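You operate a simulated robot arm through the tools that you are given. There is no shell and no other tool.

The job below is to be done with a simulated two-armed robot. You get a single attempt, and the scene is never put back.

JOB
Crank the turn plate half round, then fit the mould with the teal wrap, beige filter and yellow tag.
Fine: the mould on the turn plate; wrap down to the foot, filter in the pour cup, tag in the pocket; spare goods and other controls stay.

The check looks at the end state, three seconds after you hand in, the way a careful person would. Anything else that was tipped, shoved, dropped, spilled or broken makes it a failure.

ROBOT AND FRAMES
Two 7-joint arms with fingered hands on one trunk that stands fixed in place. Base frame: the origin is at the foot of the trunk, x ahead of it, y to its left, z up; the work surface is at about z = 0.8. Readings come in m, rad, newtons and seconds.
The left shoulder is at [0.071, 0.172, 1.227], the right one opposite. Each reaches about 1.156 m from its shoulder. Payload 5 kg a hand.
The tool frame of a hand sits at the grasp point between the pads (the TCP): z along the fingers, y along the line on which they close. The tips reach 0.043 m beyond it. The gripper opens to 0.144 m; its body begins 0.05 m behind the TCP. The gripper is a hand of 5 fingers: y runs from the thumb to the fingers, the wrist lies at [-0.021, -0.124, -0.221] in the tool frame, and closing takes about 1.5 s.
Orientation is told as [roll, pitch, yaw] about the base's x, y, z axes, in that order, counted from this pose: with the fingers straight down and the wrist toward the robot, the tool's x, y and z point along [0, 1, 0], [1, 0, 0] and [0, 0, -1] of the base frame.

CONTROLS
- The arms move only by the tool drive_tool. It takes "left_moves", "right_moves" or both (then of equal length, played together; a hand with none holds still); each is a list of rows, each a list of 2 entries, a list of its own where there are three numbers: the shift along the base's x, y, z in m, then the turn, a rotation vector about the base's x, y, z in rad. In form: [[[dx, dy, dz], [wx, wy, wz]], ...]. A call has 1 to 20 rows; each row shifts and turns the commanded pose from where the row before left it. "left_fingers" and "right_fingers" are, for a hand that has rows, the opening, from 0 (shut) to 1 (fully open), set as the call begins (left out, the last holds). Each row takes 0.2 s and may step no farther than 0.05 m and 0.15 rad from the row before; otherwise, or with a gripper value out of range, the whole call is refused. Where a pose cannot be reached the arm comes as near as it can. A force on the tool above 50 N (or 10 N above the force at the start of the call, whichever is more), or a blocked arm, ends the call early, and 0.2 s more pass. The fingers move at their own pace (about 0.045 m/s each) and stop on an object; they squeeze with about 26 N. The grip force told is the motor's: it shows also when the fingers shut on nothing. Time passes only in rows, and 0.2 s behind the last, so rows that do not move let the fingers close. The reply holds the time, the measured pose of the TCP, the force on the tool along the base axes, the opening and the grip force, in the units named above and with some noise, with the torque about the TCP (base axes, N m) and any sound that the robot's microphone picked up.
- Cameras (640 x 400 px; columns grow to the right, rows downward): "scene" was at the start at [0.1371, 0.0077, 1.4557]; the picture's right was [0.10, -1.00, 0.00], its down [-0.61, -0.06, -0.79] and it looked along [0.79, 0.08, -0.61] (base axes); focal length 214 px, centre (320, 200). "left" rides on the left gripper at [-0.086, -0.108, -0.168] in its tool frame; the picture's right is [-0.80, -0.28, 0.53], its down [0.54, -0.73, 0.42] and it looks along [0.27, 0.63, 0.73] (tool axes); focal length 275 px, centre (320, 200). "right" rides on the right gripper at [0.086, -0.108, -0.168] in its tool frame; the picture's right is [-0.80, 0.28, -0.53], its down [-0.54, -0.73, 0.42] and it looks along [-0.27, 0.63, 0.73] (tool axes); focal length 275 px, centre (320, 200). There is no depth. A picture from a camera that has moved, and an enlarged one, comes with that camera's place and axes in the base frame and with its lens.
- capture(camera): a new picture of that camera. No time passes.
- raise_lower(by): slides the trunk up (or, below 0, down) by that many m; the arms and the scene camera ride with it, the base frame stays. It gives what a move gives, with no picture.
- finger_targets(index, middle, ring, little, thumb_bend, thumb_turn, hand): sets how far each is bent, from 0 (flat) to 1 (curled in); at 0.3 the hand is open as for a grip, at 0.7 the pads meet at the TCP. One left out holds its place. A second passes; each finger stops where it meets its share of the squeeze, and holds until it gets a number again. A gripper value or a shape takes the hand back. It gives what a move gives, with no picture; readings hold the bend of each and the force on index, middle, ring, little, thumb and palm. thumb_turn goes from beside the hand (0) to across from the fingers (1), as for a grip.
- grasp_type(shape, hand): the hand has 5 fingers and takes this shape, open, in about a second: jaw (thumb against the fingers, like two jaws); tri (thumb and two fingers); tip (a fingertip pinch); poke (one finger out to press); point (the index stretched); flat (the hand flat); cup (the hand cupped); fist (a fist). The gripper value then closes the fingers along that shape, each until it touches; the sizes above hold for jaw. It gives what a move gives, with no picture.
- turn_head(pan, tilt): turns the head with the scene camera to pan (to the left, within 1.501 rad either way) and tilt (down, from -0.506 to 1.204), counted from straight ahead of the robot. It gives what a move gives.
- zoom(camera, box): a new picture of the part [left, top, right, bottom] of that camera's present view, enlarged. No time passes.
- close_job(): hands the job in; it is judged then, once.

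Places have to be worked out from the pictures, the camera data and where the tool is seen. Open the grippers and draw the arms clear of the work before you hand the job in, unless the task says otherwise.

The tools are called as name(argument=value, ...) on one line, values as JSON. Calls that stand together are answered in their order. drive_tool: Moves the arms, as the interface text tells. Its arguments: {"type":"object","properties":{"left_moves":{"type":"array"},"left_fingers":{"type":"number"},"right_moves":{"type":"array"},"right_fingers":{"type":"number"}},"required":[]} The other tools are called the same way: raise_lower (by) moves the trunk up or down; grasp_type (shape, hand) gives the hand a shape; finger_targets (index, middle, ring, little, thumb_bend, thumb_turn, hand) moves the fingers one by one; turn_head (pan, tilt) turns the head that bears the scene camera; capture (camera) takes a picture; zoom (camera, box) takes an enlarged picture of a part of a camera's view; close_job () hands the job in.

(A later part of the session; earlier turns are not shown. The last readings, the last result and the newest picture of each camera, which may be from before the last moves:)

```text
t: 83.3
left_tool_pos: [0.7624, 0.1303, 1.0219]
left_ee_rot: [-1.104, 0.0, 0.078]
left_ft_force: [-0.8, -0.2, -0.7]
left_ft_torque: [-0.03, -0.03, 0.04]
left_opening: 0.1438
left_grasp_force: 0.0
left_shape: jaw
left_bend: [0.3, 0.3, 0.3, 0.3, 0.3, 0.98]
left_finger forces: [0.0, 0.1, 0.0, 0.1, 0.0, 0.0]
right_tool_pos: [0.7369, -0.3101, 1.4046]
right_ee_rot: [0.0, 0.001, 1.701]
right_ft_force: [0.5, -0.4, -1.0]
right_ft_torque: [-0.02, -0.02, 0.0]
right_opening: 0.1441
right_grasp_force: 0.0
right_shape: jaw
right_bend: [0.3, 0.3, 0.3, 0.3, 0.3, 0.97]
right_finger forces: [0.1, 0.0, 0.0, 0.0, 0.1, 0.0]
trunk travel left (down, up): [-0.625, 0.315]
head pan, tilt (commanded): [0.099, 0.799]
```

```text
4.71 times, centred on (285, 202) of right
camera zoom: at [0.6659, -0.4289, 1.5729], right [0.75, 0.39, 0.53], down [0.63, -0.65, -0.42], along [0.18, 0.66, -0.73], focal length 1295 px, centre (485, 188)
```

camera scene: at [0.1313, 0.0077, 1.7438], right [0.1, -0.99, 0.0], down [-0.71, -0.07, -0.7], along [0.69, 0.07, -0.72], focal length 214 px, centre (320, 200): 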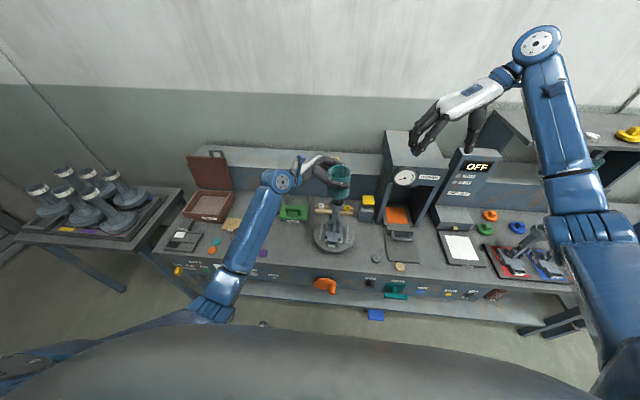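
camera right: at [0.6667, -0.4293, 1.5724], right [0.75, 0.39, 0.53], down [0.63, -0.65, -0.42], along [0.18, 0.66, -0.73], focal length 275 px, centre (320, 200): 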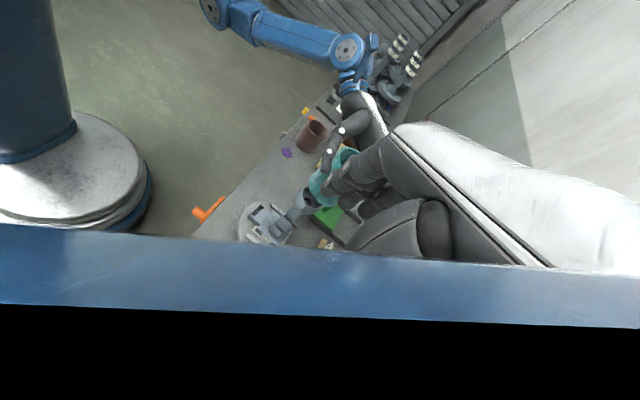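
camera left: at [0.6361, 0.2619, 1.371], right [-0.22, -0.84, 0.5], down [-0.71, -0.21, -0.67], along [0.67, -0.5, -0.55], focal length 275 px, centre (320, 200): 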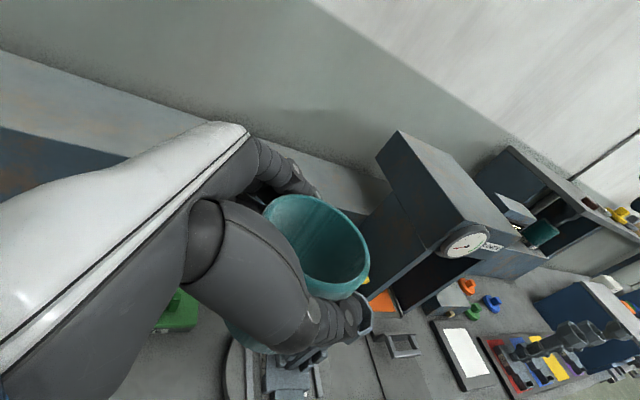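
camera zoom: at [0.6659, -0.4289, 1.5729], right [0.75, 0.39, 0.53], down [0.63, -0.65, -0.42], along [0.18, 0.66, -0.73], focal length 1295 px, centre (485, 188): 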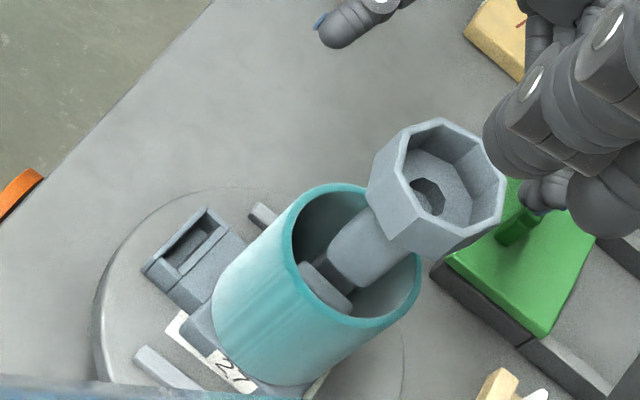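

The wrap stays upright around the mould. I zoom on its lower edge to confirm it is fully seated on the foot.

zoom(camera="scene", box=[318, 208, 358, 252])

capture(camera="left")

```text
9.09 times, centred on (338, 230) of scene
camera zoom: at [0.1307, 0.0085, 1.7438], right [0.1, -1.0, 0.0], down [-0.71, -0.07, -0.7], along [0.69, 0.07, -0.72], focal length 1950 px, centre (156, -73)
```

zoom: 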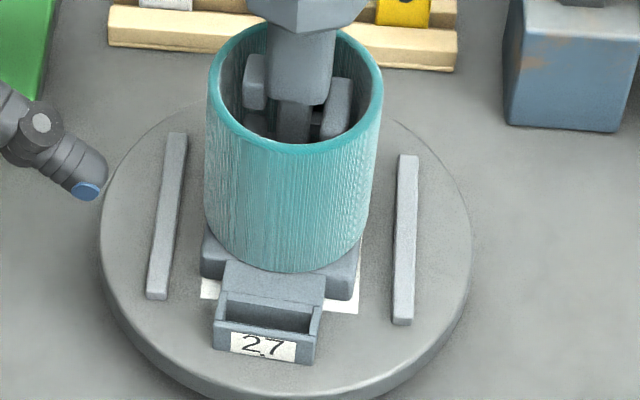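

```text
taken
camera left: at [0.645, 0.2329, 1.1732], right [-0.22, -0.86, 0.47], down [-0.71, -0.19, -0.68], along [0.67, -0.48, -0.57], focal length 275 px, centre (320, 200)
```

left: 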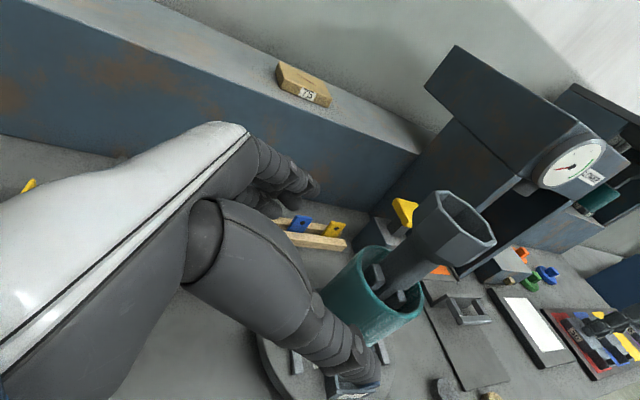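

The wrap is seated on the foot. I park the left hand away to the left and look closely at the filters for the next step.

drive_tool(left_moves=[[[-0.005, 0.04, 0.025], [0, 0, 0]], [[-0.005, 0.04, 0.025], [0, 0, 0]], [[-0.005, 0.04, 0.025], [0, 0, 0]], [[-0.005, 0.04, 0.025], [0, 0, 0]], [[-0.005, 0.04, 0.025], [0, 0, 0]], [[-0.005, 0.04, 0.025], [0, 0, 0]], [[-0.005, 0.04, 0.025], [0, 0, 0]]])

zoom(camera="scene", box=[350, 230, 450, 300])

zoom(camera="scene", box=[322, 188, 358, 215])

```text
t: 84.9
left_tool_pos: [0.7214, 0.4125, 1.197]
left_ee_rot: [-1.102, 0.002, 0.076]
left_ft_force: [-0.9, 0.1, -1.3]
left_ft_torque: [-0.1, 0.0, 0.01]
left_opening: 0.1437
left_grasp_force: 0.1
left_shape: jaw
left_bend: [0.3, 0.3, 0.3, 0.3, 0.3, 0.98]
left_finger forces: [0.0, 0.0, 0.1, 0.0, 0.0, 0.0]
right_tool_pos: [0.7375, -0.3106, 1.4052]
right_ee_rot: [0.0, 0.0, 1.701]
right_ft_force: [0.1, -0.7, 0.5]
right_ft_torque: [0.01, -0.01, 0.02]
right_opening: 0.1436
right_grasp_force: 0.1
right_shape: jaw
right_bend: [0.3, 0.3, 0.3, 0.3, 0.3, 0.97]
right_finger forces: [0.1, 0.0, 0.0, 0.0, 0.1, 0.0]
trunk travel left (down, up): [-0.625, 0.315]
head pan, tilt (commanded): [0.099, 0.799]
```

```text
5.71 times, centred on (400, 265) of scene
camera zoom: at [0.1306, 0.0083, 1.7438], right [0.1, -1.0, 0.0], down [-0.71, -0.07, -0.7], along [0.69, 0.07, -0.72], focal length 1226 px, centre (-137, -171)
```

zoom: 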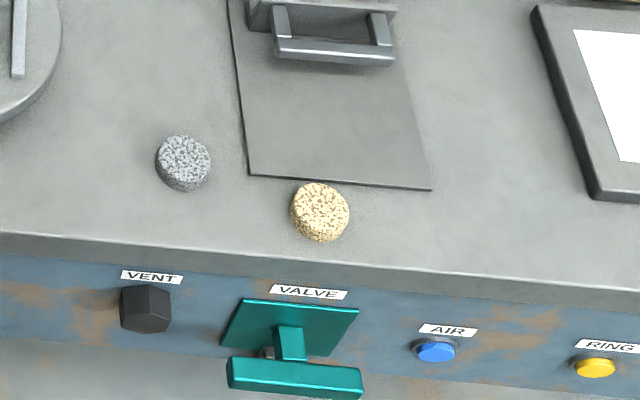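

```text
14.81 times, centred on (340, 202) of scene
camera zoom: at [0.1306, 0.0083, 1.7438], right [0.1, -1.0, 0.0], down [-0.71, -0.07, -0.7], along [0.69, 0.07, -0.72], focal length 3177 px, centre (24, 178)
```

zoom: 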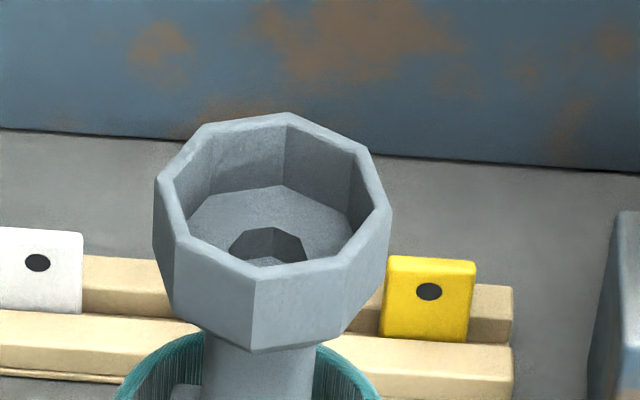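

The beige filter is at about (0.640, -0.314), 4.7 cm across and 1.4 cm thick. The cup is 5.9 cm wide inside and about 2.5 cm deep. I turn the right hand back to straight and set a three-finger grip.

drive_tool(right_moves=[[[0, 0, 0], [0, 0, -0.142]], [[0, 0, 0], [0, 0, -0.142]], [[0, 0, 0], [0, 0, -0.142]], [[0, 0, 0], [0, 0, -0.142]], [[0, 0, 0], [0, 0, -0.142]], [[0, 0, 0], [0, 0, -0.142]], [[0, 0, 0], [0, 0, -0.142]], [[0, 0, 0], [0, 0, -0.142]], [[0, 0, 0], [0, 0, -0.142]], [[0, 0, 0], [0, 0, -0.142]], [[0, 0, 0], [0, 0, -0.142]], [[0, 0, 0], [0, 0, -0.139]]])

grasp_type(hand="right", shape="tri")

capture(camera="scene")

capture(camera="right")

```text
t: 87.5
left_tool_pos: [0.7241, 0.4149, 1.1968]
left_ee_rot: [-1.102, -0.001, 0.079]
left_ft_force: [-0.4, 0.1, 0.1]
left_ft_torque: [0.01, 0.01, -0.04]
left_opening: 0.1436
left_grasp_force: 0.1
left_shape: jaw
left_bend: [0.3, 0.3, 0.3, 0.3, 0.3, 0.98]
left_finger forces: [0.0, 0.0, 0.0, 0.0, 0.1, 0.0]
right_tool_pos: [0.7381, -0.3093, 1.4045]
right_ee_rot: [-0.001, 0.0, -0.002]
right_ft_force: [0.2, -0.4, -0.2]
right_ft_torque: [0.0, -0.01, -0.01]
right_opening: 0.1437
right_grasp_force: 0.1
right_shape: jaw
right_bend: [0.3, 0.3, 0.3, 0.3, 0.3, 0.97]
right_finger forces: [0.0, 0.1, 0.0, 0.0, 0.1, 0.0]
trunk travel left (down, up): [-0.625, 0.315]
head pan, tilt (commanded): [0.099, 0.799]
```

```text
t: 88.4
left_tool_pos: [0.7226, 0.4132, 1.1991]
left_ee_rot: [-1.1, 0.0, 0.078]
left_ft_force: [-0.4, -0.4, -0.5]
left_ft_torque: [0.02, 0.01, 0.02]
left_opening: 0.144
left_grasp_force: 0.1
left_shape: jaw
left_bend: [0.3, 0.3, 0.3, 0.3, 0.3, 0.98]
left_finger forces: [0.0, 0.0, 0.0, 0.0, 0.0, 0.1]
right_tool_pos: [0.7381, -0.3108, 1.4044]
right_ee_rot: [-0.001, 0.0, 0.0]
right_ft_force: [-0.7, -0.4, 0.3]
right_ft_torque: [0.01, -0.01, 0.01]
right_opening: 0.1439
right_grasp_force: 0.0
right_shape: tri
right_bend: [0.3, 0.3, 0.99, 0.99, 0.3, 0.97]
right_finger forces: [0.0, 0.0, 0.1, 0.0, 0.0, 0.0]
trunk travel left (down, up): [-0.625, 0.315]
head pan, tilt (commanded): [0.099, 0.799]
```

```text
taken
camera scene: at [0.1312, 0.007, 1.7438], right [0.1, -1.0, 0.0], down [-0.71, -0.07, -0.7], along [0.69, 0.07, -0.72], focal length 214 px, centre (320, 200)
```

scene: 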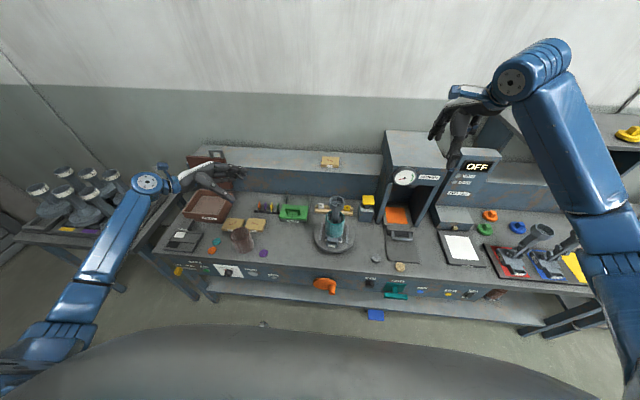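

```text
taken
camera right: at [0.6299, -0.2244, 1.573], right [0.28, -0.8, 0.53], down [-0.73, -0.54, -0.42], along [0.63, -0.27, -0.73], focal length 275 px, centre (320, 200)
```

right: 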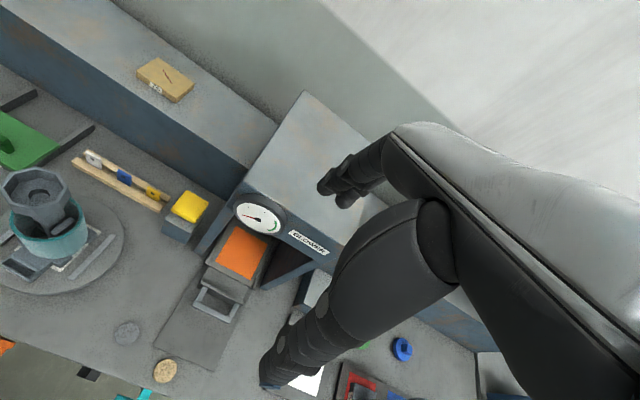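

I pre-close the three-finger grip in the air to about the filter's width to see where the tips lie relative to the TCP.

drive_tool(right_moves=[[[0, 0, 0], [0, 0, 0]], [[0, 0, 0], [0, 0, 0]], [[0, 0, 0], [0, 0, 0]], [[0, 0, 0], [0, 0, 0]], [[0, 0, 0], [0, 0, 0]]], right_fingers=0.45)

zoom(camera="scene", box=[410, 70, 510, 180])

capture(camera="right")

```text
t: 89.6
left_tool_pos: [0.7229, 0.4127, 1.1977]
left_ee_rot: [-1.101, 0.001, 0.078]
left_ft_force: [-0.9, -0.4, -0.2]
left_ft_torque: [0.0, 0.03, -0.01]
left_opening: 0.1437
left_grasp_force: 0.0
left_shape: jaw
left_bend: [0.3, 0.3, 0.3, 0.3, 0.3, 0.98]
left_finger forces: [0.0, 0.1, 0.1, 0.0, 0.1, 0.1]
right_tool_pos: [0.7382, -0.3105, 1.4053]
right_ee_rot: [-0.001, 0.0, 0.0]
right_ft_force: [0.6, 0.3, -0.7]
right_ft_torque: [-0.04, 0.01, 0.01]
right_opening: 0.0654
right_grasp_force: 0.0
right_shape: tri
right_bend: [0.74, 0.47, 0.99, 0.99, 0.72, 1.0]
right_finger forces: [0.0, 0.1, 0.1, 0.0, 0.0, 0.1]
trunk travel left (down, up): [-0.625, 0.315]
head pan, tilt (commanded): [0.099, 0.799]
```

```text
3.64 times, centred on (460, 125) of scene
camera zoom: at [0.1312, 0.0072, 1.7438], right [0.1, -1.0, 0.0], down [-0.71, -0.07, -0.7], along [0.69, 0.07, -0.72], focal length 780 px, centre (-189, 473)
```

zoom: 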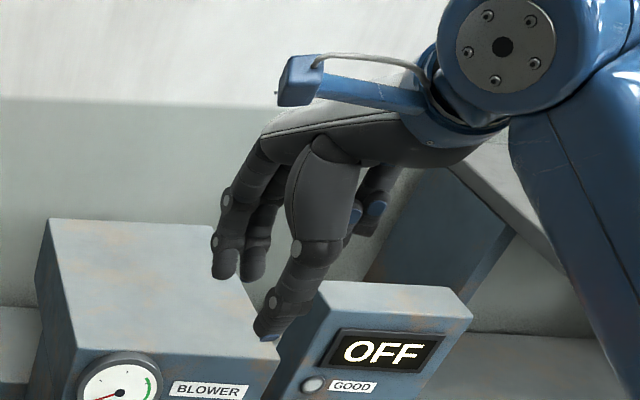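

```text
taken
camera right: at [0.63, -0.2241, 1.573], right [0.28, -0.8, 0.53], down [-0.73, -0.54, -0.42], along [0.63, -0.27, -0.73], focal length 275 px, centre (320, 200)
```

right: 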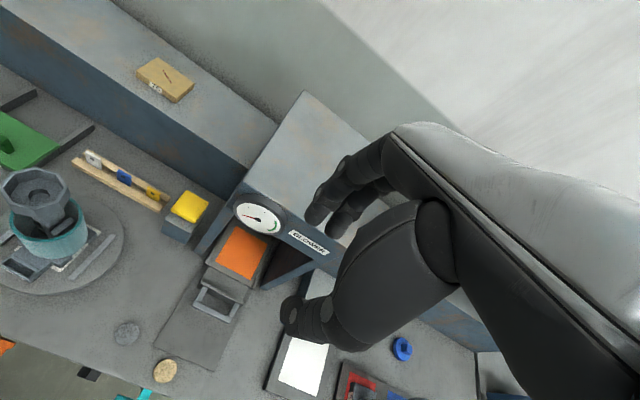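

The tips lie about 4.7 cm below the TCP; index and thumb straddle it and the middle finger sits slightly right. I open to a 9 cm aperture and descend over the beige filter, stopping about 15 cm above to check.

drive_tool(right_moves=[[[-0.0098, 0.0005, -0.0385], [0, 0, 0]], [[-0.0098, 0.0005, -0.0385], [0, 0, 0]], [[-0.0098, 0.0005, -0.0385], [0, 0, 0]], [[-0.0098, 0.0005, -0.0385], [0, 0, 0]], [[-0.0098, 0.0005, -0.0385], [0, 0, 0]], [[-0.0098, 0.0005, -0.0385], [0, 0, 0]], [[-0.0098, 0.0005, -0.0385], [0, 0, 0]], [[-0.0098, 0.0005, -0.0385], [0, 0, 0]], [[-0.0098, 0.0005, -0.0385], [0, 0, 0]], [[-0.0098, 0.0005, -0.0385], [0, 0, 0]], [[0, 0, 0], [0, 0, 0]]], right_fingers=0.65)

capture(camera="scene")

zoom(camera="scene", box=[360, 200, 460, 300])

capture(camera="right")

```text
t: 92.0
left_tool_pos: [0.7238, 0.4137, 1.1969]
left_ee_rot: [-1.101, 0.001, 0.08]
left_ft_force: [-0.3, -0.3, -0.8]
left_ft_torque: [0.0, 0.04, -0.03]
left_opening: 0.1436
left_grasp_force: 0.0
left_shape: jaw
left_bend: [0.3, 0.3, 0.3, 0.3, 0.3, 0.98]
left_finger forces: [0.0, 0.0, 0.0, 0.0, 0.0, 0.0]
right_tool_pos: [0.6401, -0.305, 1.0215]
right_ee_rot: [0.0, 0.0, 0.0]
right_ft_force: [1.0, -0.3, 0.3]
right_ft_torque: [-0.03, 0.0, 0.0]
right_opening: 0.0933
right_grasp_force: 0.0
right_shape: tri
right_bend: [0.73, 0.39, 0.99, 0.99, 0.63, 1.0]
right_finger forces: [0.0, 0.0, 0.0, 0.1, 0.0, 0.0]
trunk travel left (down, up): [-0.625, 0.315]
head pan, tilt (commanded): [0.099, 0.799]
```

```text
taken
camera scene: at [0.1314, 0.0074, 1.7438], right [0.1, -1.0, 0.0], down [-0.71, -0.07, -0.7], along [0.69, 0.07, -0.72], focal length 214 px, centre (320, 200)
```

scene: 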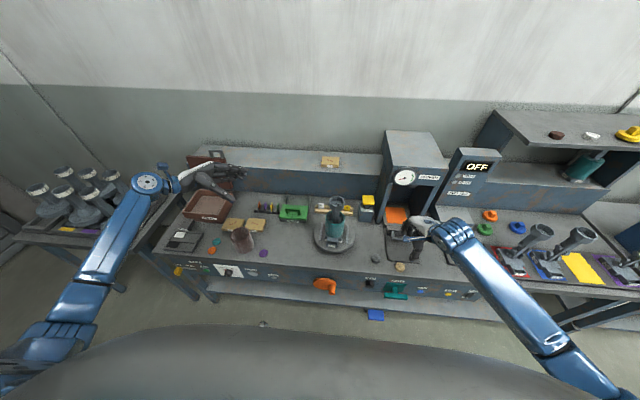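

```text
4.00 times, centred on (410, 250) of scene
camera zoom: at [0.1314, 0.0074, 1.7438], right [0.1, -1.0, 0.0], down [-0.71, -0.07, -0.7], along [0.69, 0.07, -0.72], focal length 858 px, centre (-40, 0)
```

zoom: 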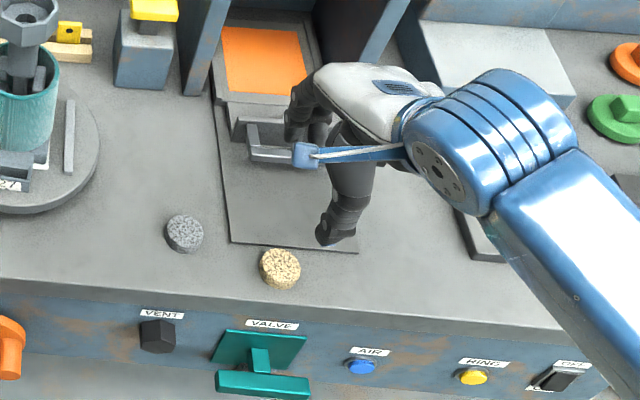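

```text
taken
camera right: at [0.5317, -0.2186, 1.189], right [0.28, -0.8, 0.53], down [-0.73, -0.54, -0.42], along [0.63, -0.27, -0.73], focal length 275 px, centre (320, 200)
```

right: 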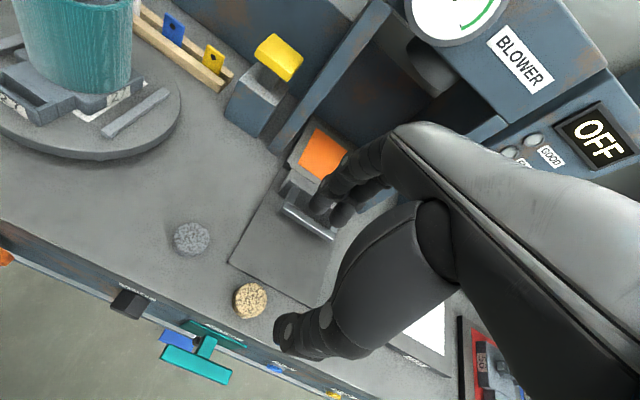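

The beige filter is confirmed at (0.640, -0.316). The index reads more bent than the middle finger, so I zoom on the hand before going lower.

zoom(camera="right", box=[220, 130, 420, 370])

zoom(camera="scene", box=[420, 205, 470, 270])

```text
1.67 times, centred on (320, 250) of right
camera zoom: at [0.5317, -0.2186, 1.189], right [0.28, -0.8, 0.53], down [-0.73, -0.54, -0.42], along [0.63, -0.27, -0.73], focal length 459 px, centre (320, 117)
```

zoom: 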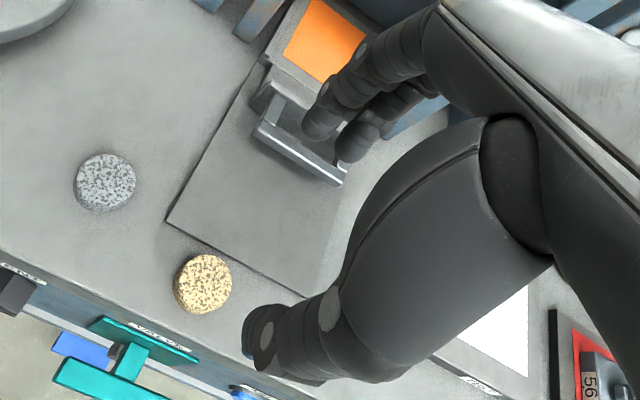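

```text
6.15 times, centred on (445, 238) of scene
camera zoom: at [0.1314, 0.0074, 1.7438], right [0.1, -1.0, 0.0], down [-0.71, -0.07, -0.7], along [0.69, 0.07, -0.72], focal length 1320 px, centre (-449, -31)
```

zoom: 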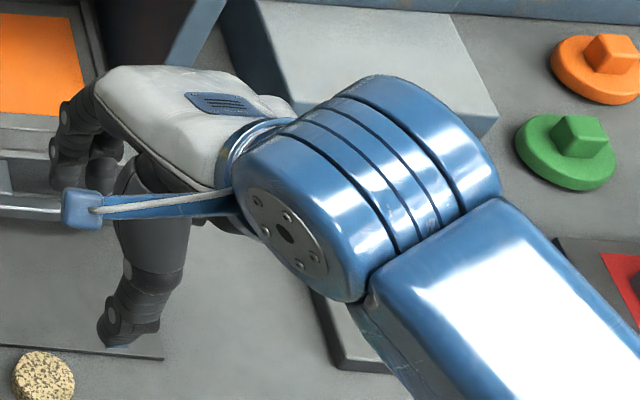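

Both fingers sit alike and the thumb hangs on the near side. I descend to bring the tips about 4 cm above the bench.

drive_tool(right_moves=[[[0, -0.002, -0.03], [0, 0, 0]], [[0, -0.001, -0.03], [0, 0, 0]], [[0, 0, -0.03], [0, 0, 0]], [[0, 0, -0.03], [0, 0, 0]], [[0, 0, 0], [0, 0, 0]]])

zoom(camera="right", box=[220, 130, 420, 370])

zoom(camera="scene", box=[370, 220, 440, 290])

```text
t: 93.2
left_tool_pos: [0.7213, 0.4131, 1.1979]
left_ee_rot: [-1.101, 0.0, 0.079]
left_ft_force: [0.5, -0.4, 0.2]
left_ft_torque: [0.01, 0.0, -0.02]
left_opening: 0.1435
left_grasp_force: 0.1
left_shape: jaw
left_bend: [0.3, 0.3, 0.3, 0.3, 0.3, 0.98]
left_finger forces: [0.0, 0.0, 0.0, 0.0, 0.1, 0.0]
right_tool_pos: [0.6412, -0.3101, 0.8997]
right_ee_rot: [0.001, 0.0, 0.0]
right_ft_force: [0.1, -1.1, -0.7]
right_ft_torque: [0.0, 0.01, -0.03]
right_opening: 0.0934
right_grasp_force: 0.1
right_shape: tri
right_bend: [0.73, 0.39, 0.99, 0.99, 0.63, 1.0]
right_finger forces: [0.1, 0.0, 0.0, 0.0, 0.0, 0.1]
trunk travel left (down, up): [-0.625, 0.315]
head pan, tilt (commanded): [0.099, 0.799]
```

```text
1.67 times, centred on (320, 250) of right
camera zoom: at [0.5342, -0.2245, 1.068], right [0.28, -0.8, 0.53], down [-0.73, -0.54, -0.42], along [0.63, -0.27, -0.73], focal length 459 px, centre (320, 117)
```

zoom: 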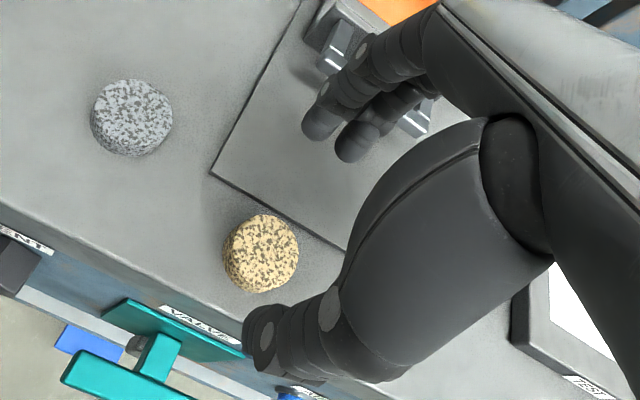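

```text
5.71 times, centred on (405, 255) of scene
camera zoom: at [0.131, 0.0073, 1.7438], right [0.1, -1.0, 0.0], down [-0.71, -0.07, -0.7], along [0.69, 0.07, -0.72], focal length 1226 px, centre (-166, -114)
```

zoom: 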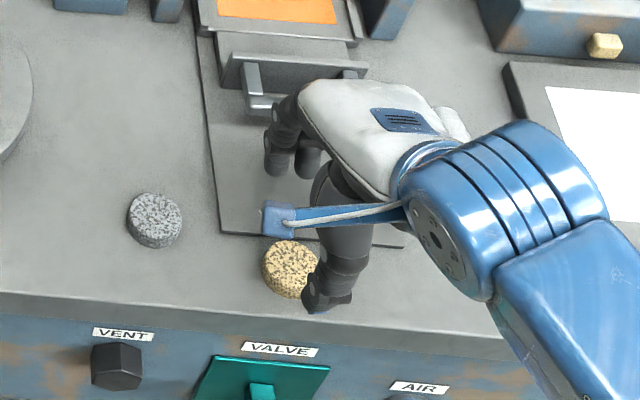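

Triangulated, the grip is centred on the filter within 3 mm. I descend until the tips are just above the bench.

drive_tool(right_moves=[[[-0.0015, 0, -0.014], [0, 0, 0]], [[-0.0015, 0, -0.014], [0, 0, 0]], [[0, 0, -0.013], [0, 0, 0]], [[0, 0, 0], [0, 0, 0]]])

zoom(camera="right", box=[220, 130, 420, 370])

zoom(camera="scene", box=[370, 235, 430, 290])

```text
t: 94.2
left_tool_pos: [0.7232, 0.4136, 1.1982]
left_ee_rot: [-1.102, -0.001, 0.079]
left_ft_force: [0.1, 0.1, 0.8]
left_ft_torque: [0.01, -0.01, 0.01]
left_opening: 0.1438
left_grasp_force: 0.1
left_shape: jaw
left_bend: [0.3, 0.3, 0.3, 0.3, 0.3, 0.98]
left_finger forces: [0.1, 0.0, 0.0, 0.1, 0.0, 0.1]
right_tool_pos: [0.6372, -0.3094, 0.8596]
right_ee_rot: [0.0, 0.0, 0.0]
right_ft_force: [0.8, -0.8, -0.6]
right_ft_torque: [0.0, 0.0, 0.0]
right_opening: 0.0934
right_grasp_force: 0.0
right_shape: tri
right_bend: [0.73, 0.39, 0.99, 0.99, 0.63, 1.0]
right_finger forces: [0.1, 0.0, 0.0, 0.1, 0.0, 0.1]
trunk travel left (down, up): [-0.625, 0.315]
head pan, tilt (commanded): [0.099, 0.799]
```

```text
1.67 times, centred on (320, 250) of right
camera zoom: at [0.5291, -0.2225, 1.0271], right [0.28, -0.8, 0.53], down [-0.73, -0.54, -0.42], along [0.63, -0.27, -0.73], focal length 459 px, centre (320, 117)
```

zoom: 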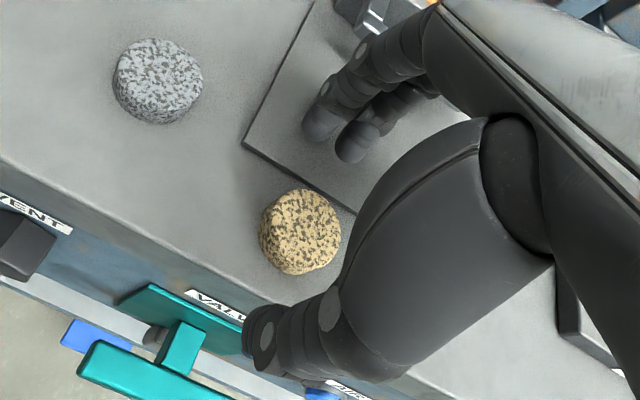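

```text
7.27 times, centred on (400, 262) of scene
camera zoom: at [0.1311, 0.0073, 1.7438], right [0.1, -1.0, 0.0], down [-0.71, -0.07, -0.7], along [0.69, 0.07, -0.72], focal length 1560 px, centre (-262, -254)
```

zoom: 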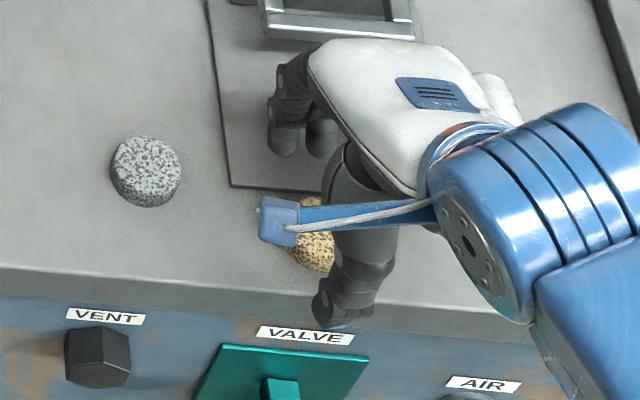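

The grip straddles the filter; the thumb is just over the bench's front edge at z≈0.81. I close.

drive_tool(right_moves=[[[0, 0, 0], [0, 0, 0]], [[0, 0, 0], [0, 0, 0]], [[0, 0, 0], [0, 0, 0]], [[0, 0, 0], [0, 0, 0]], [[0, 0, 0], [0, 0, 0]], [[0, 0, 0], [0, 0, 0]]], right_fingers=0.0)

zoom(camera="right", box=[220, 130, 420, 370])

zoom(camera="scene", box=[370, 235, 430, 290])

```text
t: 95.6
left_tool_pos: [0.7226, 0.4129, 1.2]
left_ee_rot: [-1.103, 0.001, 0.079]
left_ft_force: [-0.2, -0.1, -0.2]
left_ft_torque: [0.01, 0.01, 0.01]
left_opening: 0.1439
left_grasp_force: 0.0
left_shape: jaw
left_bend: [0.3, 0.3, 0.3, 0.3, 0.3, 0.98]
left_finger forces: [0.0, 0.1, 0.0, 0.1, 0.1, 0.0]
right_tool_pos: [0.6368, -0.3098, 0.8594]
right_ee_rot: [-0.001, 0.001, 0.0]
right_ft_force: [-0.7, 0.4, 2.0]
right_ft_torque: [-0.05, -0.05, 0.03]
right_opening: 0.0134
right_grasp_force: 25.6
right_shape: tri
right_bend: [0.7, 0.61, 1.0, 1.0, 0.73, 1.0]
right_finger forces: [10.7, 14.3, 0.0, 0.1, 23.1, 0.0]
trunk travel left (down, up): [-0.625, 0.315]
head pan, tilt (commanded): [0.099, 0.799]
```

```text
1.67 times, centred on (320, 250) of right
camera zoom: at [0.529, -0.2224, 1.0273], right [0.28, -0.8, 0.53], down [-0.73, -0.54, -0.42], along [0.63, -0.27, -0.73], focal length 459 px, centre (320, 117)
```

zoom: 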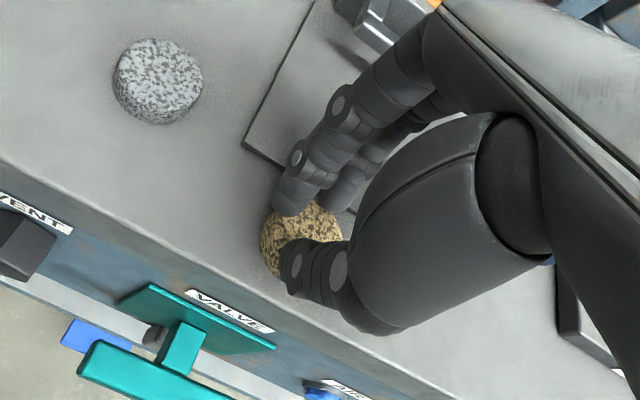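

```text
7.27 times, centred on (400, 262) of scene
camera zoom: at [0.1311, 0.0074, 1.7438], right [0.1, -1.0, 0.0], down [-0.71, -0.07, -0.7], along [0.69, 0.07, -0.72], focal length 1560 px, centre (-262, -254)
```

zoom: 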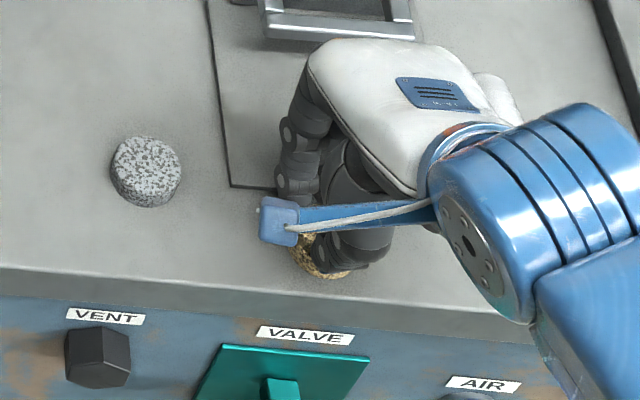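

The fingers stopped with load on all three, though the opening reads smaller than the filter's width. I lift 1.5 cm gently to see whether the filter comes along.

drive_tool(right_moves=[[[0, 0, 0.005], [0, 0, 0]], [[0, 0, 0.005], [0, 0, 0]], [[0, 0, 0.005], [0, 0, 0]]])

zoom(camera="right", box=[240, 170, 360, 320])

zoom(camera="scene", box=[380, 240, 430, 290])

```text
t: 96.4
left_tool_pos: [0.7217, 0.4143, 1.1981]
left_ee_rot: [-1.103, 0.001, 0.079]
left_ft_force: [-0.9, 0.1, -0.1]
left_ft_torque: [-0.01, 0.0, 0.0]
left_opening: 0.1436
left_grasp_force: 0.1
left_shape: jaw
left_bend: [0.3, 0.3, 0.3, 0.3, 0.3, 0.98]
left_finger forces: [0.1, 0.1, 0.0, 0.1, 0.0, 0.1]
right_tool_pos: [0.6374, -0.3085, 0.8736]
right_ee_rot: [0.002, 0.0, -0.001]
right_ft_force: [0.6, 0.5, -0.8]
right_ft_torque: [0.03, 0.01, -0.02]
right_opening: 0.0105
right_grasp_force: 26.2
right_shape: tri
right_bend: [0.7, 0.61, 1.0, 1.0, 0.73, 1.0]
right_finger forces: [11.1, 15.2, 0.1, 0.0, 24.2, 0.0]
trunk travel left (down, up): [-0.625, 0.315]
head pan, tilt (commanded): [0.099, 0.799]
```

```text
2.67 times, centred on (300, 245) of right
camera zoom: at [0.528, -0.2233, 1.0415], right [0.28, -0.8, 0.53], down [-0.73, -0.54, -0.42], along [0.63, -0.27, -0.73], focal length 734 px, centre (373, 80)
```

zoom: 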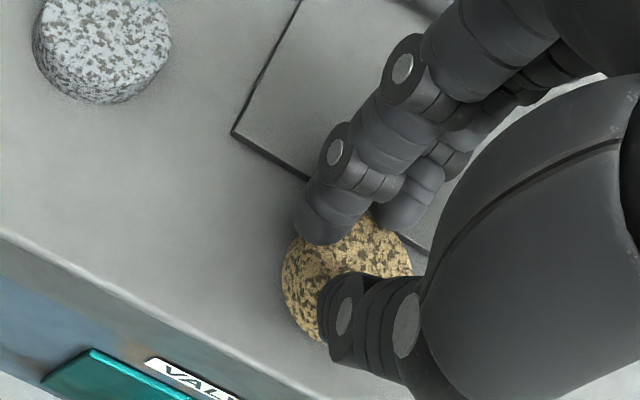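

```text
8.00 times, centred on (405, 265) of scene
camera zoom: at [0.131, 0.0073, 1.7438], right [0.1, -1.0, 0.0], down [-0.71, -0.07, -0.7], along [0.69, 0.07, -0.72], focal length 1716 px, centre (-360, -320)
```

zoom: 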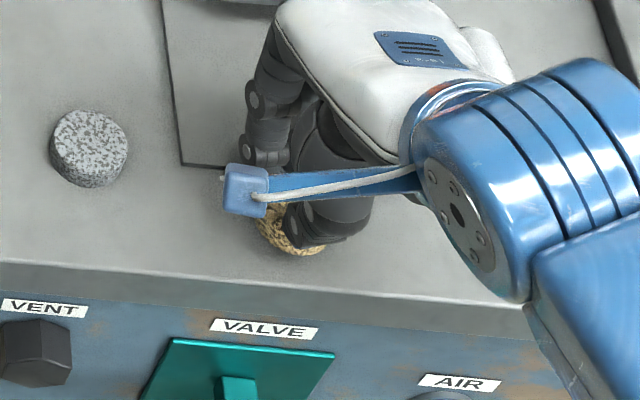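

The filter moved with the hand, so it is held. I lift it well clear and look at how it sits.

drive_tool(right_moves=[[[0, 0, 0.02], [0, 0, 0]], [[0, 0, 0.04], [0, 0, 0]], [[0, 0, 0.04], [0, 0, 0]], [[0, 0, 0.04], [0, 0, 0]], [[0, 0, 0.04], [0, 0, 0]]])

zoom(camera="right", box=[240, 170, 360, 320])

zoom(camera="scene", box=[390, 190, 450, 280])

capture(camera="left")

```text
t: 97.6
left_tool_pos: [0.7215, 0.414, 1.198]
left_ee_rot: [-1.103, 0.0, 0.079]
left_ft_force: [0.4, -0.6, 0.0]
left_ft_torque: [-0.06, 0.01, 0.0]
left_opening: 0.1438
left_grasp_force: 0.0
left_shape: jaw
left_bend: [0.3, 0.3, 0.3, 0.3, 0.3, 0.98]
left_finger forces: [0.0, 0.1, 0.0, 0.0, 0.1, 0.0]
right_tool_pos: [0.6346, -0.3069, 1.0539]
right_ee_rot: [-0.001, 0.001, 0.0]
right_ft_force: [0.1, 1.0, -0.2]
right_ft_torque: [0.0, -0.01, -0.01]
right_opening: 0.0107
right_grasp_force: 26.2
right_shape: tri
right_bend: [0.7, 0.61, 1.0, 1.0, 0.73, 1.0]
right_finger forces: [10.7, 15.3, 0.1, 0.0, 24.0, 0.1]
trunk travel left (down, up): [-0.625, 0.315]
head pan, tilt (commanded): [0.099, 0.799]
```

```text
2.67 times, centred on (300, 245) of right
camera zoom: at [0.5267, -0.2216, 1.2218], right [0.29, -0.8, 0.53], down [-0.73, -0.54, -0.42], along [0.63, -0.27, -0.73], focal length 734 px, centre (373, 80)
```

zoom: 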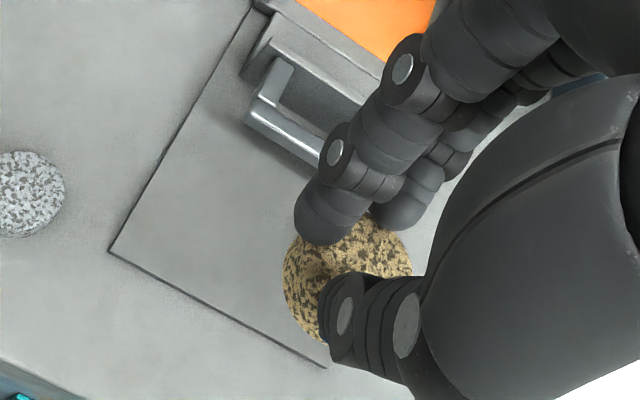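

```text
4.44 times, centred on (420, 235) of scene
camera zoom: at [0.1315, 0.0079, 1.7437], right [0.1, -1.0, 0.0], down [-0.71, -0.07, -0.7], along [0.69, 0.07, -0.72], focal length 953 px, centre (-124, 44)
```

zoom: 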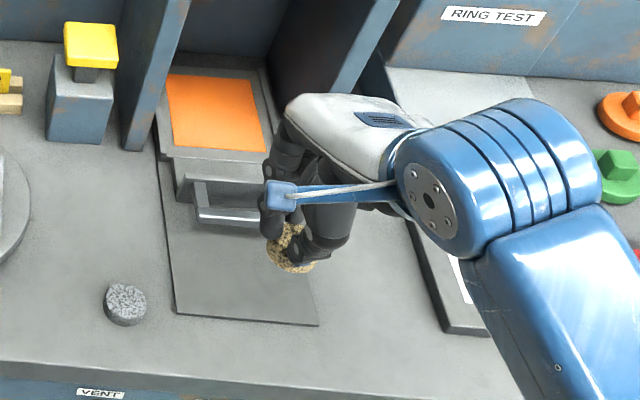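

```text
taken
camera left: at [0.606, 0.5163, 1.35], right [-0.22, -0.86, 0.47], down [-0.71, -0.19, -0.68], along [0.67, -0.48, -0.57], focal length 275 px, centre (320, 200)
```

left: 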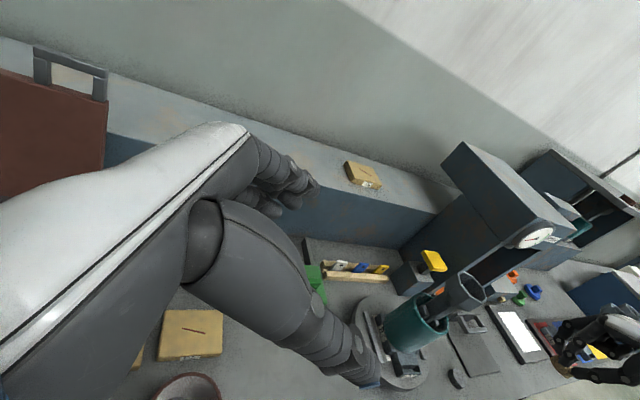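

The filter is held firmly, centred about (-0.002, -0.010) from the TCP. I raise it and yaw the hand about 80° so the wrist lies to the right and the cameras can see the cup.

drive_tool(right_moves=[[[0, 0, 0.04], [0, 0, 0]], [[0, 0, 0.04], [0, 0, 0.14]], [[0, 0, 0.04], [0, 0, 0.14]], [[0, 0, 0.04], [0, 0, 0.14]], [[0, 0, 0.04], [0, 0, 0.14]], [[0, 0, 0.04], [0, 0, 0.14]], [[0, 0, 0], [0, 0, 0.14]], [[0, 0, 0], [0, 0, 0.14]], [[0, 0, 0], [0, 0, 0.14]], [[0, 0, 0], [0, 0, 0.14]], [[0, 0, 0], [0, 0, 0.14]]])

capture(camera="scene")

capture(camera="right")

```text
t: 100.0
left_tool_pos: [0.7232, 0.414, 1.1988]
left_ee_rot: [-1.102, 0.0, 0.079]
left_ft_force: [-0.4, 0.1, -0.6]
left_ft_torque: [-0.01, -0.02, 0.0]
left_opening: 0.1436
left_grasp_force: 0.0
left_shape: jaw
left_bend: [0.3, 0.3, 0.3, 0.3, 0.3, 0.98]
left_finger forces: [0.1, 0.0, 0.0, 0.0, 0.2, 0.0]
right_tool_pos: [0.637, -0.3079, 1.2929]
right_ee_rot: [0.0, 0.0, 1.402]
right_ft_force: [0.8, 0.3, -0.8]
right_ft_torque: [-0.02, 0.02, 0.01]
right_opening: 0.0104
right_grasp_force: 26.0
right_shape: tri
right_bend: [0.7, 0.61, 1.0, 1.0, 0.73, 1.0]
right_finger forces: [11.0, 15.2, 0.0, 0.0, 23.4, 0.0]
trunk travel left (down, up): [-0.625, 0.315]
head pan, tilt (commanded): [0.099, 0.799]
```

```text
taken
camera scene: at [0.132, 0.0074, 1.7437], right [0.1, -1.0, 0.0], down [-0.71, -0.07, -0.7], along [0.69, 0.07, -0.72], focal length 214 px, centre (320, 200)
```

scene: 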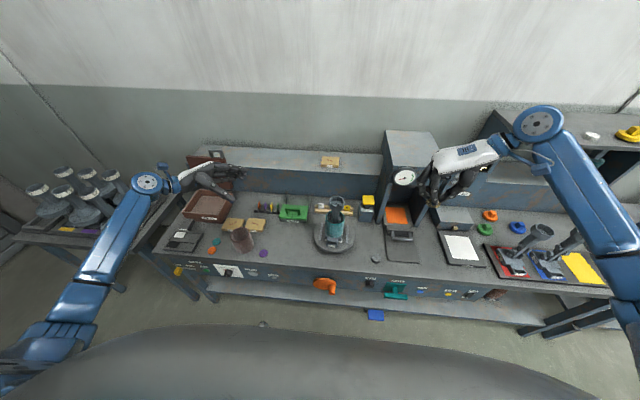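

```text
taken
camera right: at [0.5341, -0.4009, 1.4607], right [0.83, 0.15, 0.53], down [0.41, -0.81, -0.42], along [0.37, 0.57, -0.73], focal length 275 px, centre (320, 200)
```

right: 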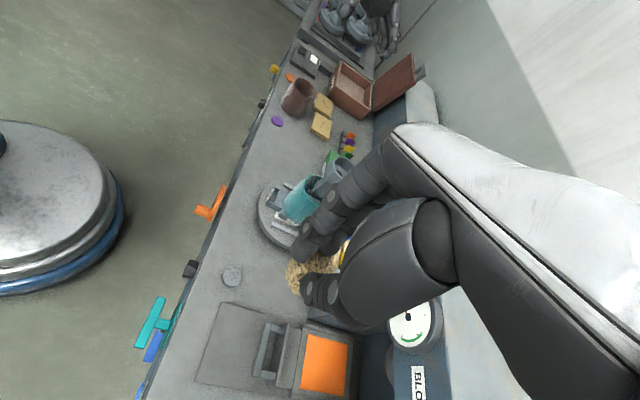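

The filter is still secure. I carry it over the cup at a safe height.

drive_tool(right_moves=[[[0.0155, 0.0389, 0], [0, 0, 0]], [[0.0155, 0.0389, 0], [0, 0, 0]], [[0.0155, 0.0389, 0], [0, 0, 0]], [[0.0155, 0.0389, 0], [0, 0, 0]], [[0.0155, 0.0389, 0], [0, 0, 0]], [[0.0155, 0.0389, 0], [0, 0, 0]], [[0.0155, 0.0389, 0], [0, 0, 0]], [[0.0155, 0.0389, 0], [0, 0, 0]], [[0, 0, 0], [0, 0, 0]]])

zoom(camera="scene", box=[300, 130, 400, 230])

capture(camera="left")

capture(camera="right")

```text
t: 102.0
left_tool_pos: [0.7214, 0.4121, 1.1992]
left_ee_rot: [-1.1, -0.001, 0.079]
left_ft_force: [-0.5, -1.0, 0.6]
left_ft_torque: [0.06, 0.0, 0.03]
left_opening: 0.1439
left_grasp_force: 0.0
left_shape: jaw
left_bend: [0.3, 0.3, 0.3, 0.3, 0.3, 0.98]
left_finger forces: [0.0, 0.0, 0.0, 0.0, 0.0, 0.1]
right_tool_pos: [0.7603, 0.0051, 1.2932]
right_ee_rot: [-0.001, 0.001, 1.4]
right_ft_force: [-0.7, 0.0, 0.2]
right_ft_torque: [0.0, -0.02, 0.01]
right_opening: 0.0104
right_grasp_force: 26.1
right_shape: tri
right_bend: [0.7, 0.61, 1.0, 1.0, 0.73, 1.0]
right_finger forces: [10.7, 15.1, 0.0, 0.0, 23.5, 0.0]
trunk travel left (down, up): [-0.625, 0.315]
head pan, tilt (commanded): [0.099, 0.799]
```

```text
4.00 times, centred on (350, 180) of scene
camera zoom: at [0.1309, 0.0061, 1.7438], right [0.1, -0.99, 0.0], down [-0.71, -0.07, -0.7], along [0.69, 0.07, -0.72], focal length 858 px, centre (200, 280)
```

zoom: 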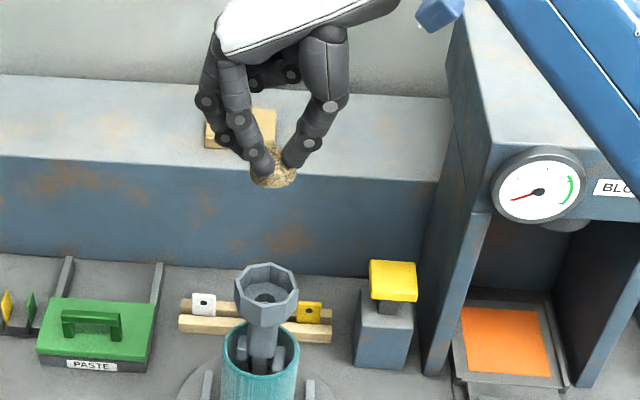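

```text
taken
camera left: at [0.6055, 0.5151, 1.3509], right [-0.22, -0.86, 0.47], down [-0.71, -0.19, -0.68], along [0.67, -0.48, -0.57], focal length 275 px, centre (320, 200)
```

left: 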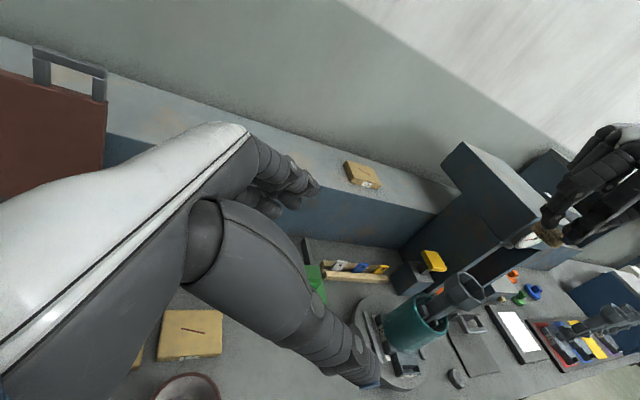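

```text
taken
camera right: at [0.6577, -0.087, 1.4602], right [0.83, 0.14, 0.53], down [0.41, -0.81, -0.42], along [0.37, 0.57, -0.73], focal length 275 px, centre (320, 200)
```

right: 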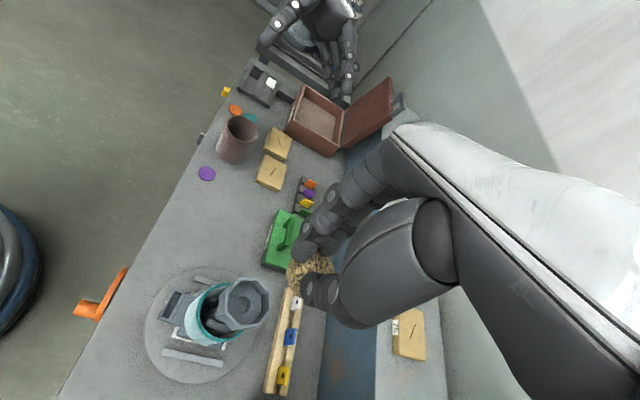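

The filter hangs above the cup in clear view. I zoom to measure its centre and tilt.

zoom(camera="scene", box=[345, 155, 385, 190])

zoom(camera="left", box=[500, 200, 620, 280])

zoom(camera="right", box=[260, 220, 380, 320])

```text
11.43 times, centred on (365, 172) of scene
camera zoom: at [0.1309, 0.0061, 1.7438], right [0.1, -0.99, 0.0], down [-0.71, -0.07, -0.7], along [0.69, 0.07, -0.72], focal length 2451 px, centre (-194, 514)
```

zoom: 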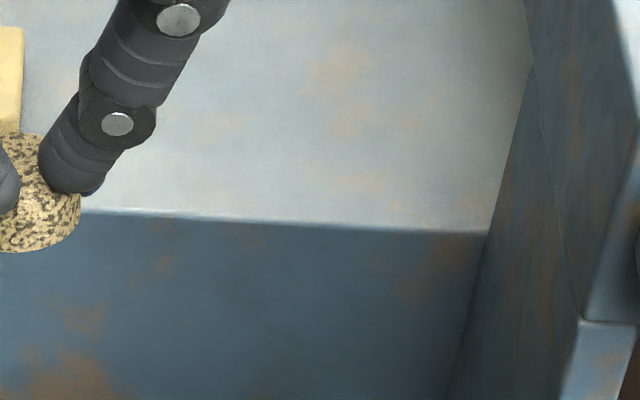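

```text
5.00 times, centred on (560, 240) of left
camera zoom: at [0.6055, 0.5151, 1.3509], right [-0.22, -0.86, 0.47], down [-0.71, -0.19, -0.68], along [0.67, -0.48, -0.57], focal length 1376 px, centre (-880, 0)
```

zoom: 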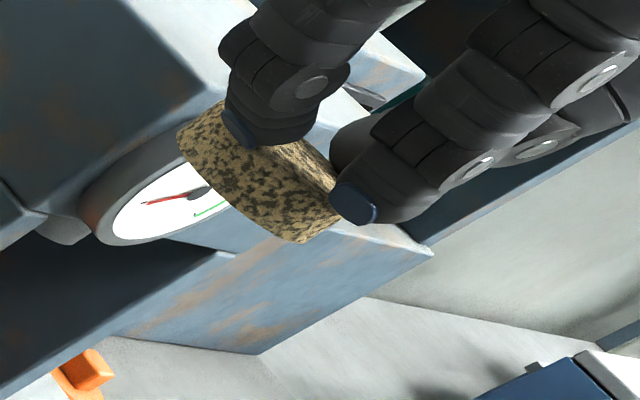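

```text
4.00 times, centred on (320, 270) of right
camera zoom: at [0.6577, -0.087, 1.4602], right [0.83, 0.14, 0.53], down [0.41, -0.81, -0.42], along [0.37, 0.57, -0.73], focal length 1101 px, centre (320, -80)
```

zoom: 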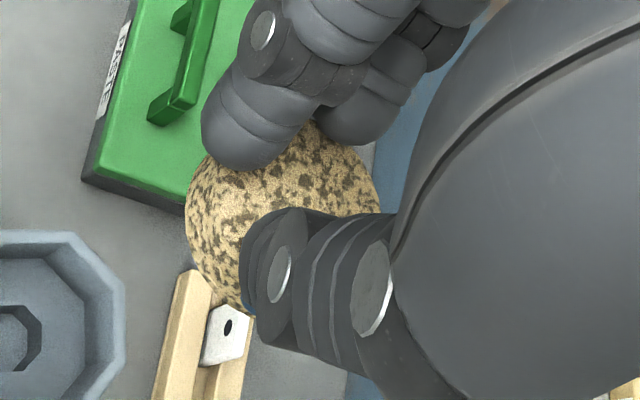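

I zoom on the correct spot for the filter in the scene view.

zoom(camera="scene", box=[322, 160, 354, 185])

zoom(camera="scene", box=[318, 160, 358, 215])

```text
16.00 times, centred on (338, 172) of scene
camera zoom: at [0.1309, 0.0061, 1.7438], right [0.1, -0.99, 0.0], down [-0.71, -0.07, -0.7], along [0.69, 0.07, -0.72], focal length 3432 px, centre (32, 640)
```

zoom: 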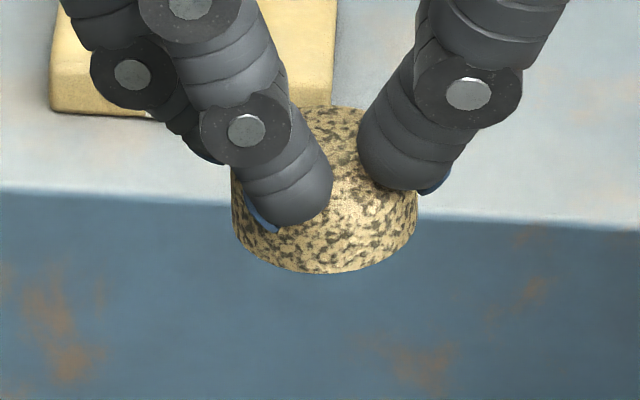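

```text
7.27 times, centred on (338, 188) of scene
camera zoom: at [0.1309, 0.0061, 1.7438], right [0.1, -0.99, 0.0], down [-0.71, -0.07, -0.7], along [0.69, 0.07, -0.72], focal length 1560 px, centre (189, 291)
```

zoom: 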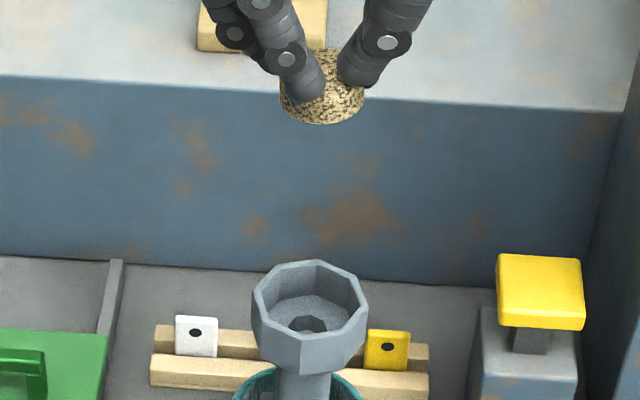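

I also measure the cup with the left camera so filter and cup are compared in the same view.

zoom(camera="left", box=[420, 255, 510, 330])

```text
5.33 times, centred on (465, 292) of left
camera zoom: at [0.6055, 0.5151, 1.3509], right [-0.22, -0.86, 0.47], down [-0.71, -0.19, -0.68], along [0.67, -0.48, -0.57], focal length 1468 px, centre (-453, -293)
```

zoom: 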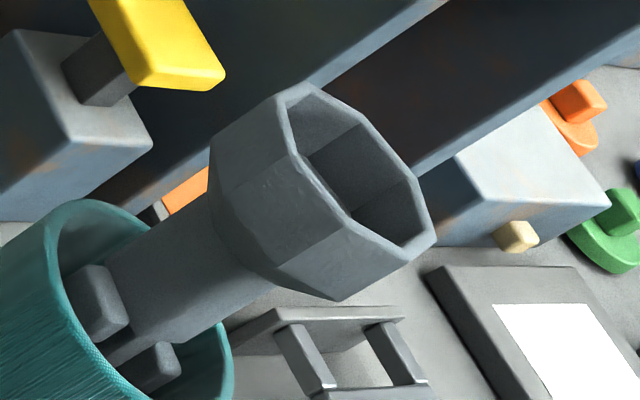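

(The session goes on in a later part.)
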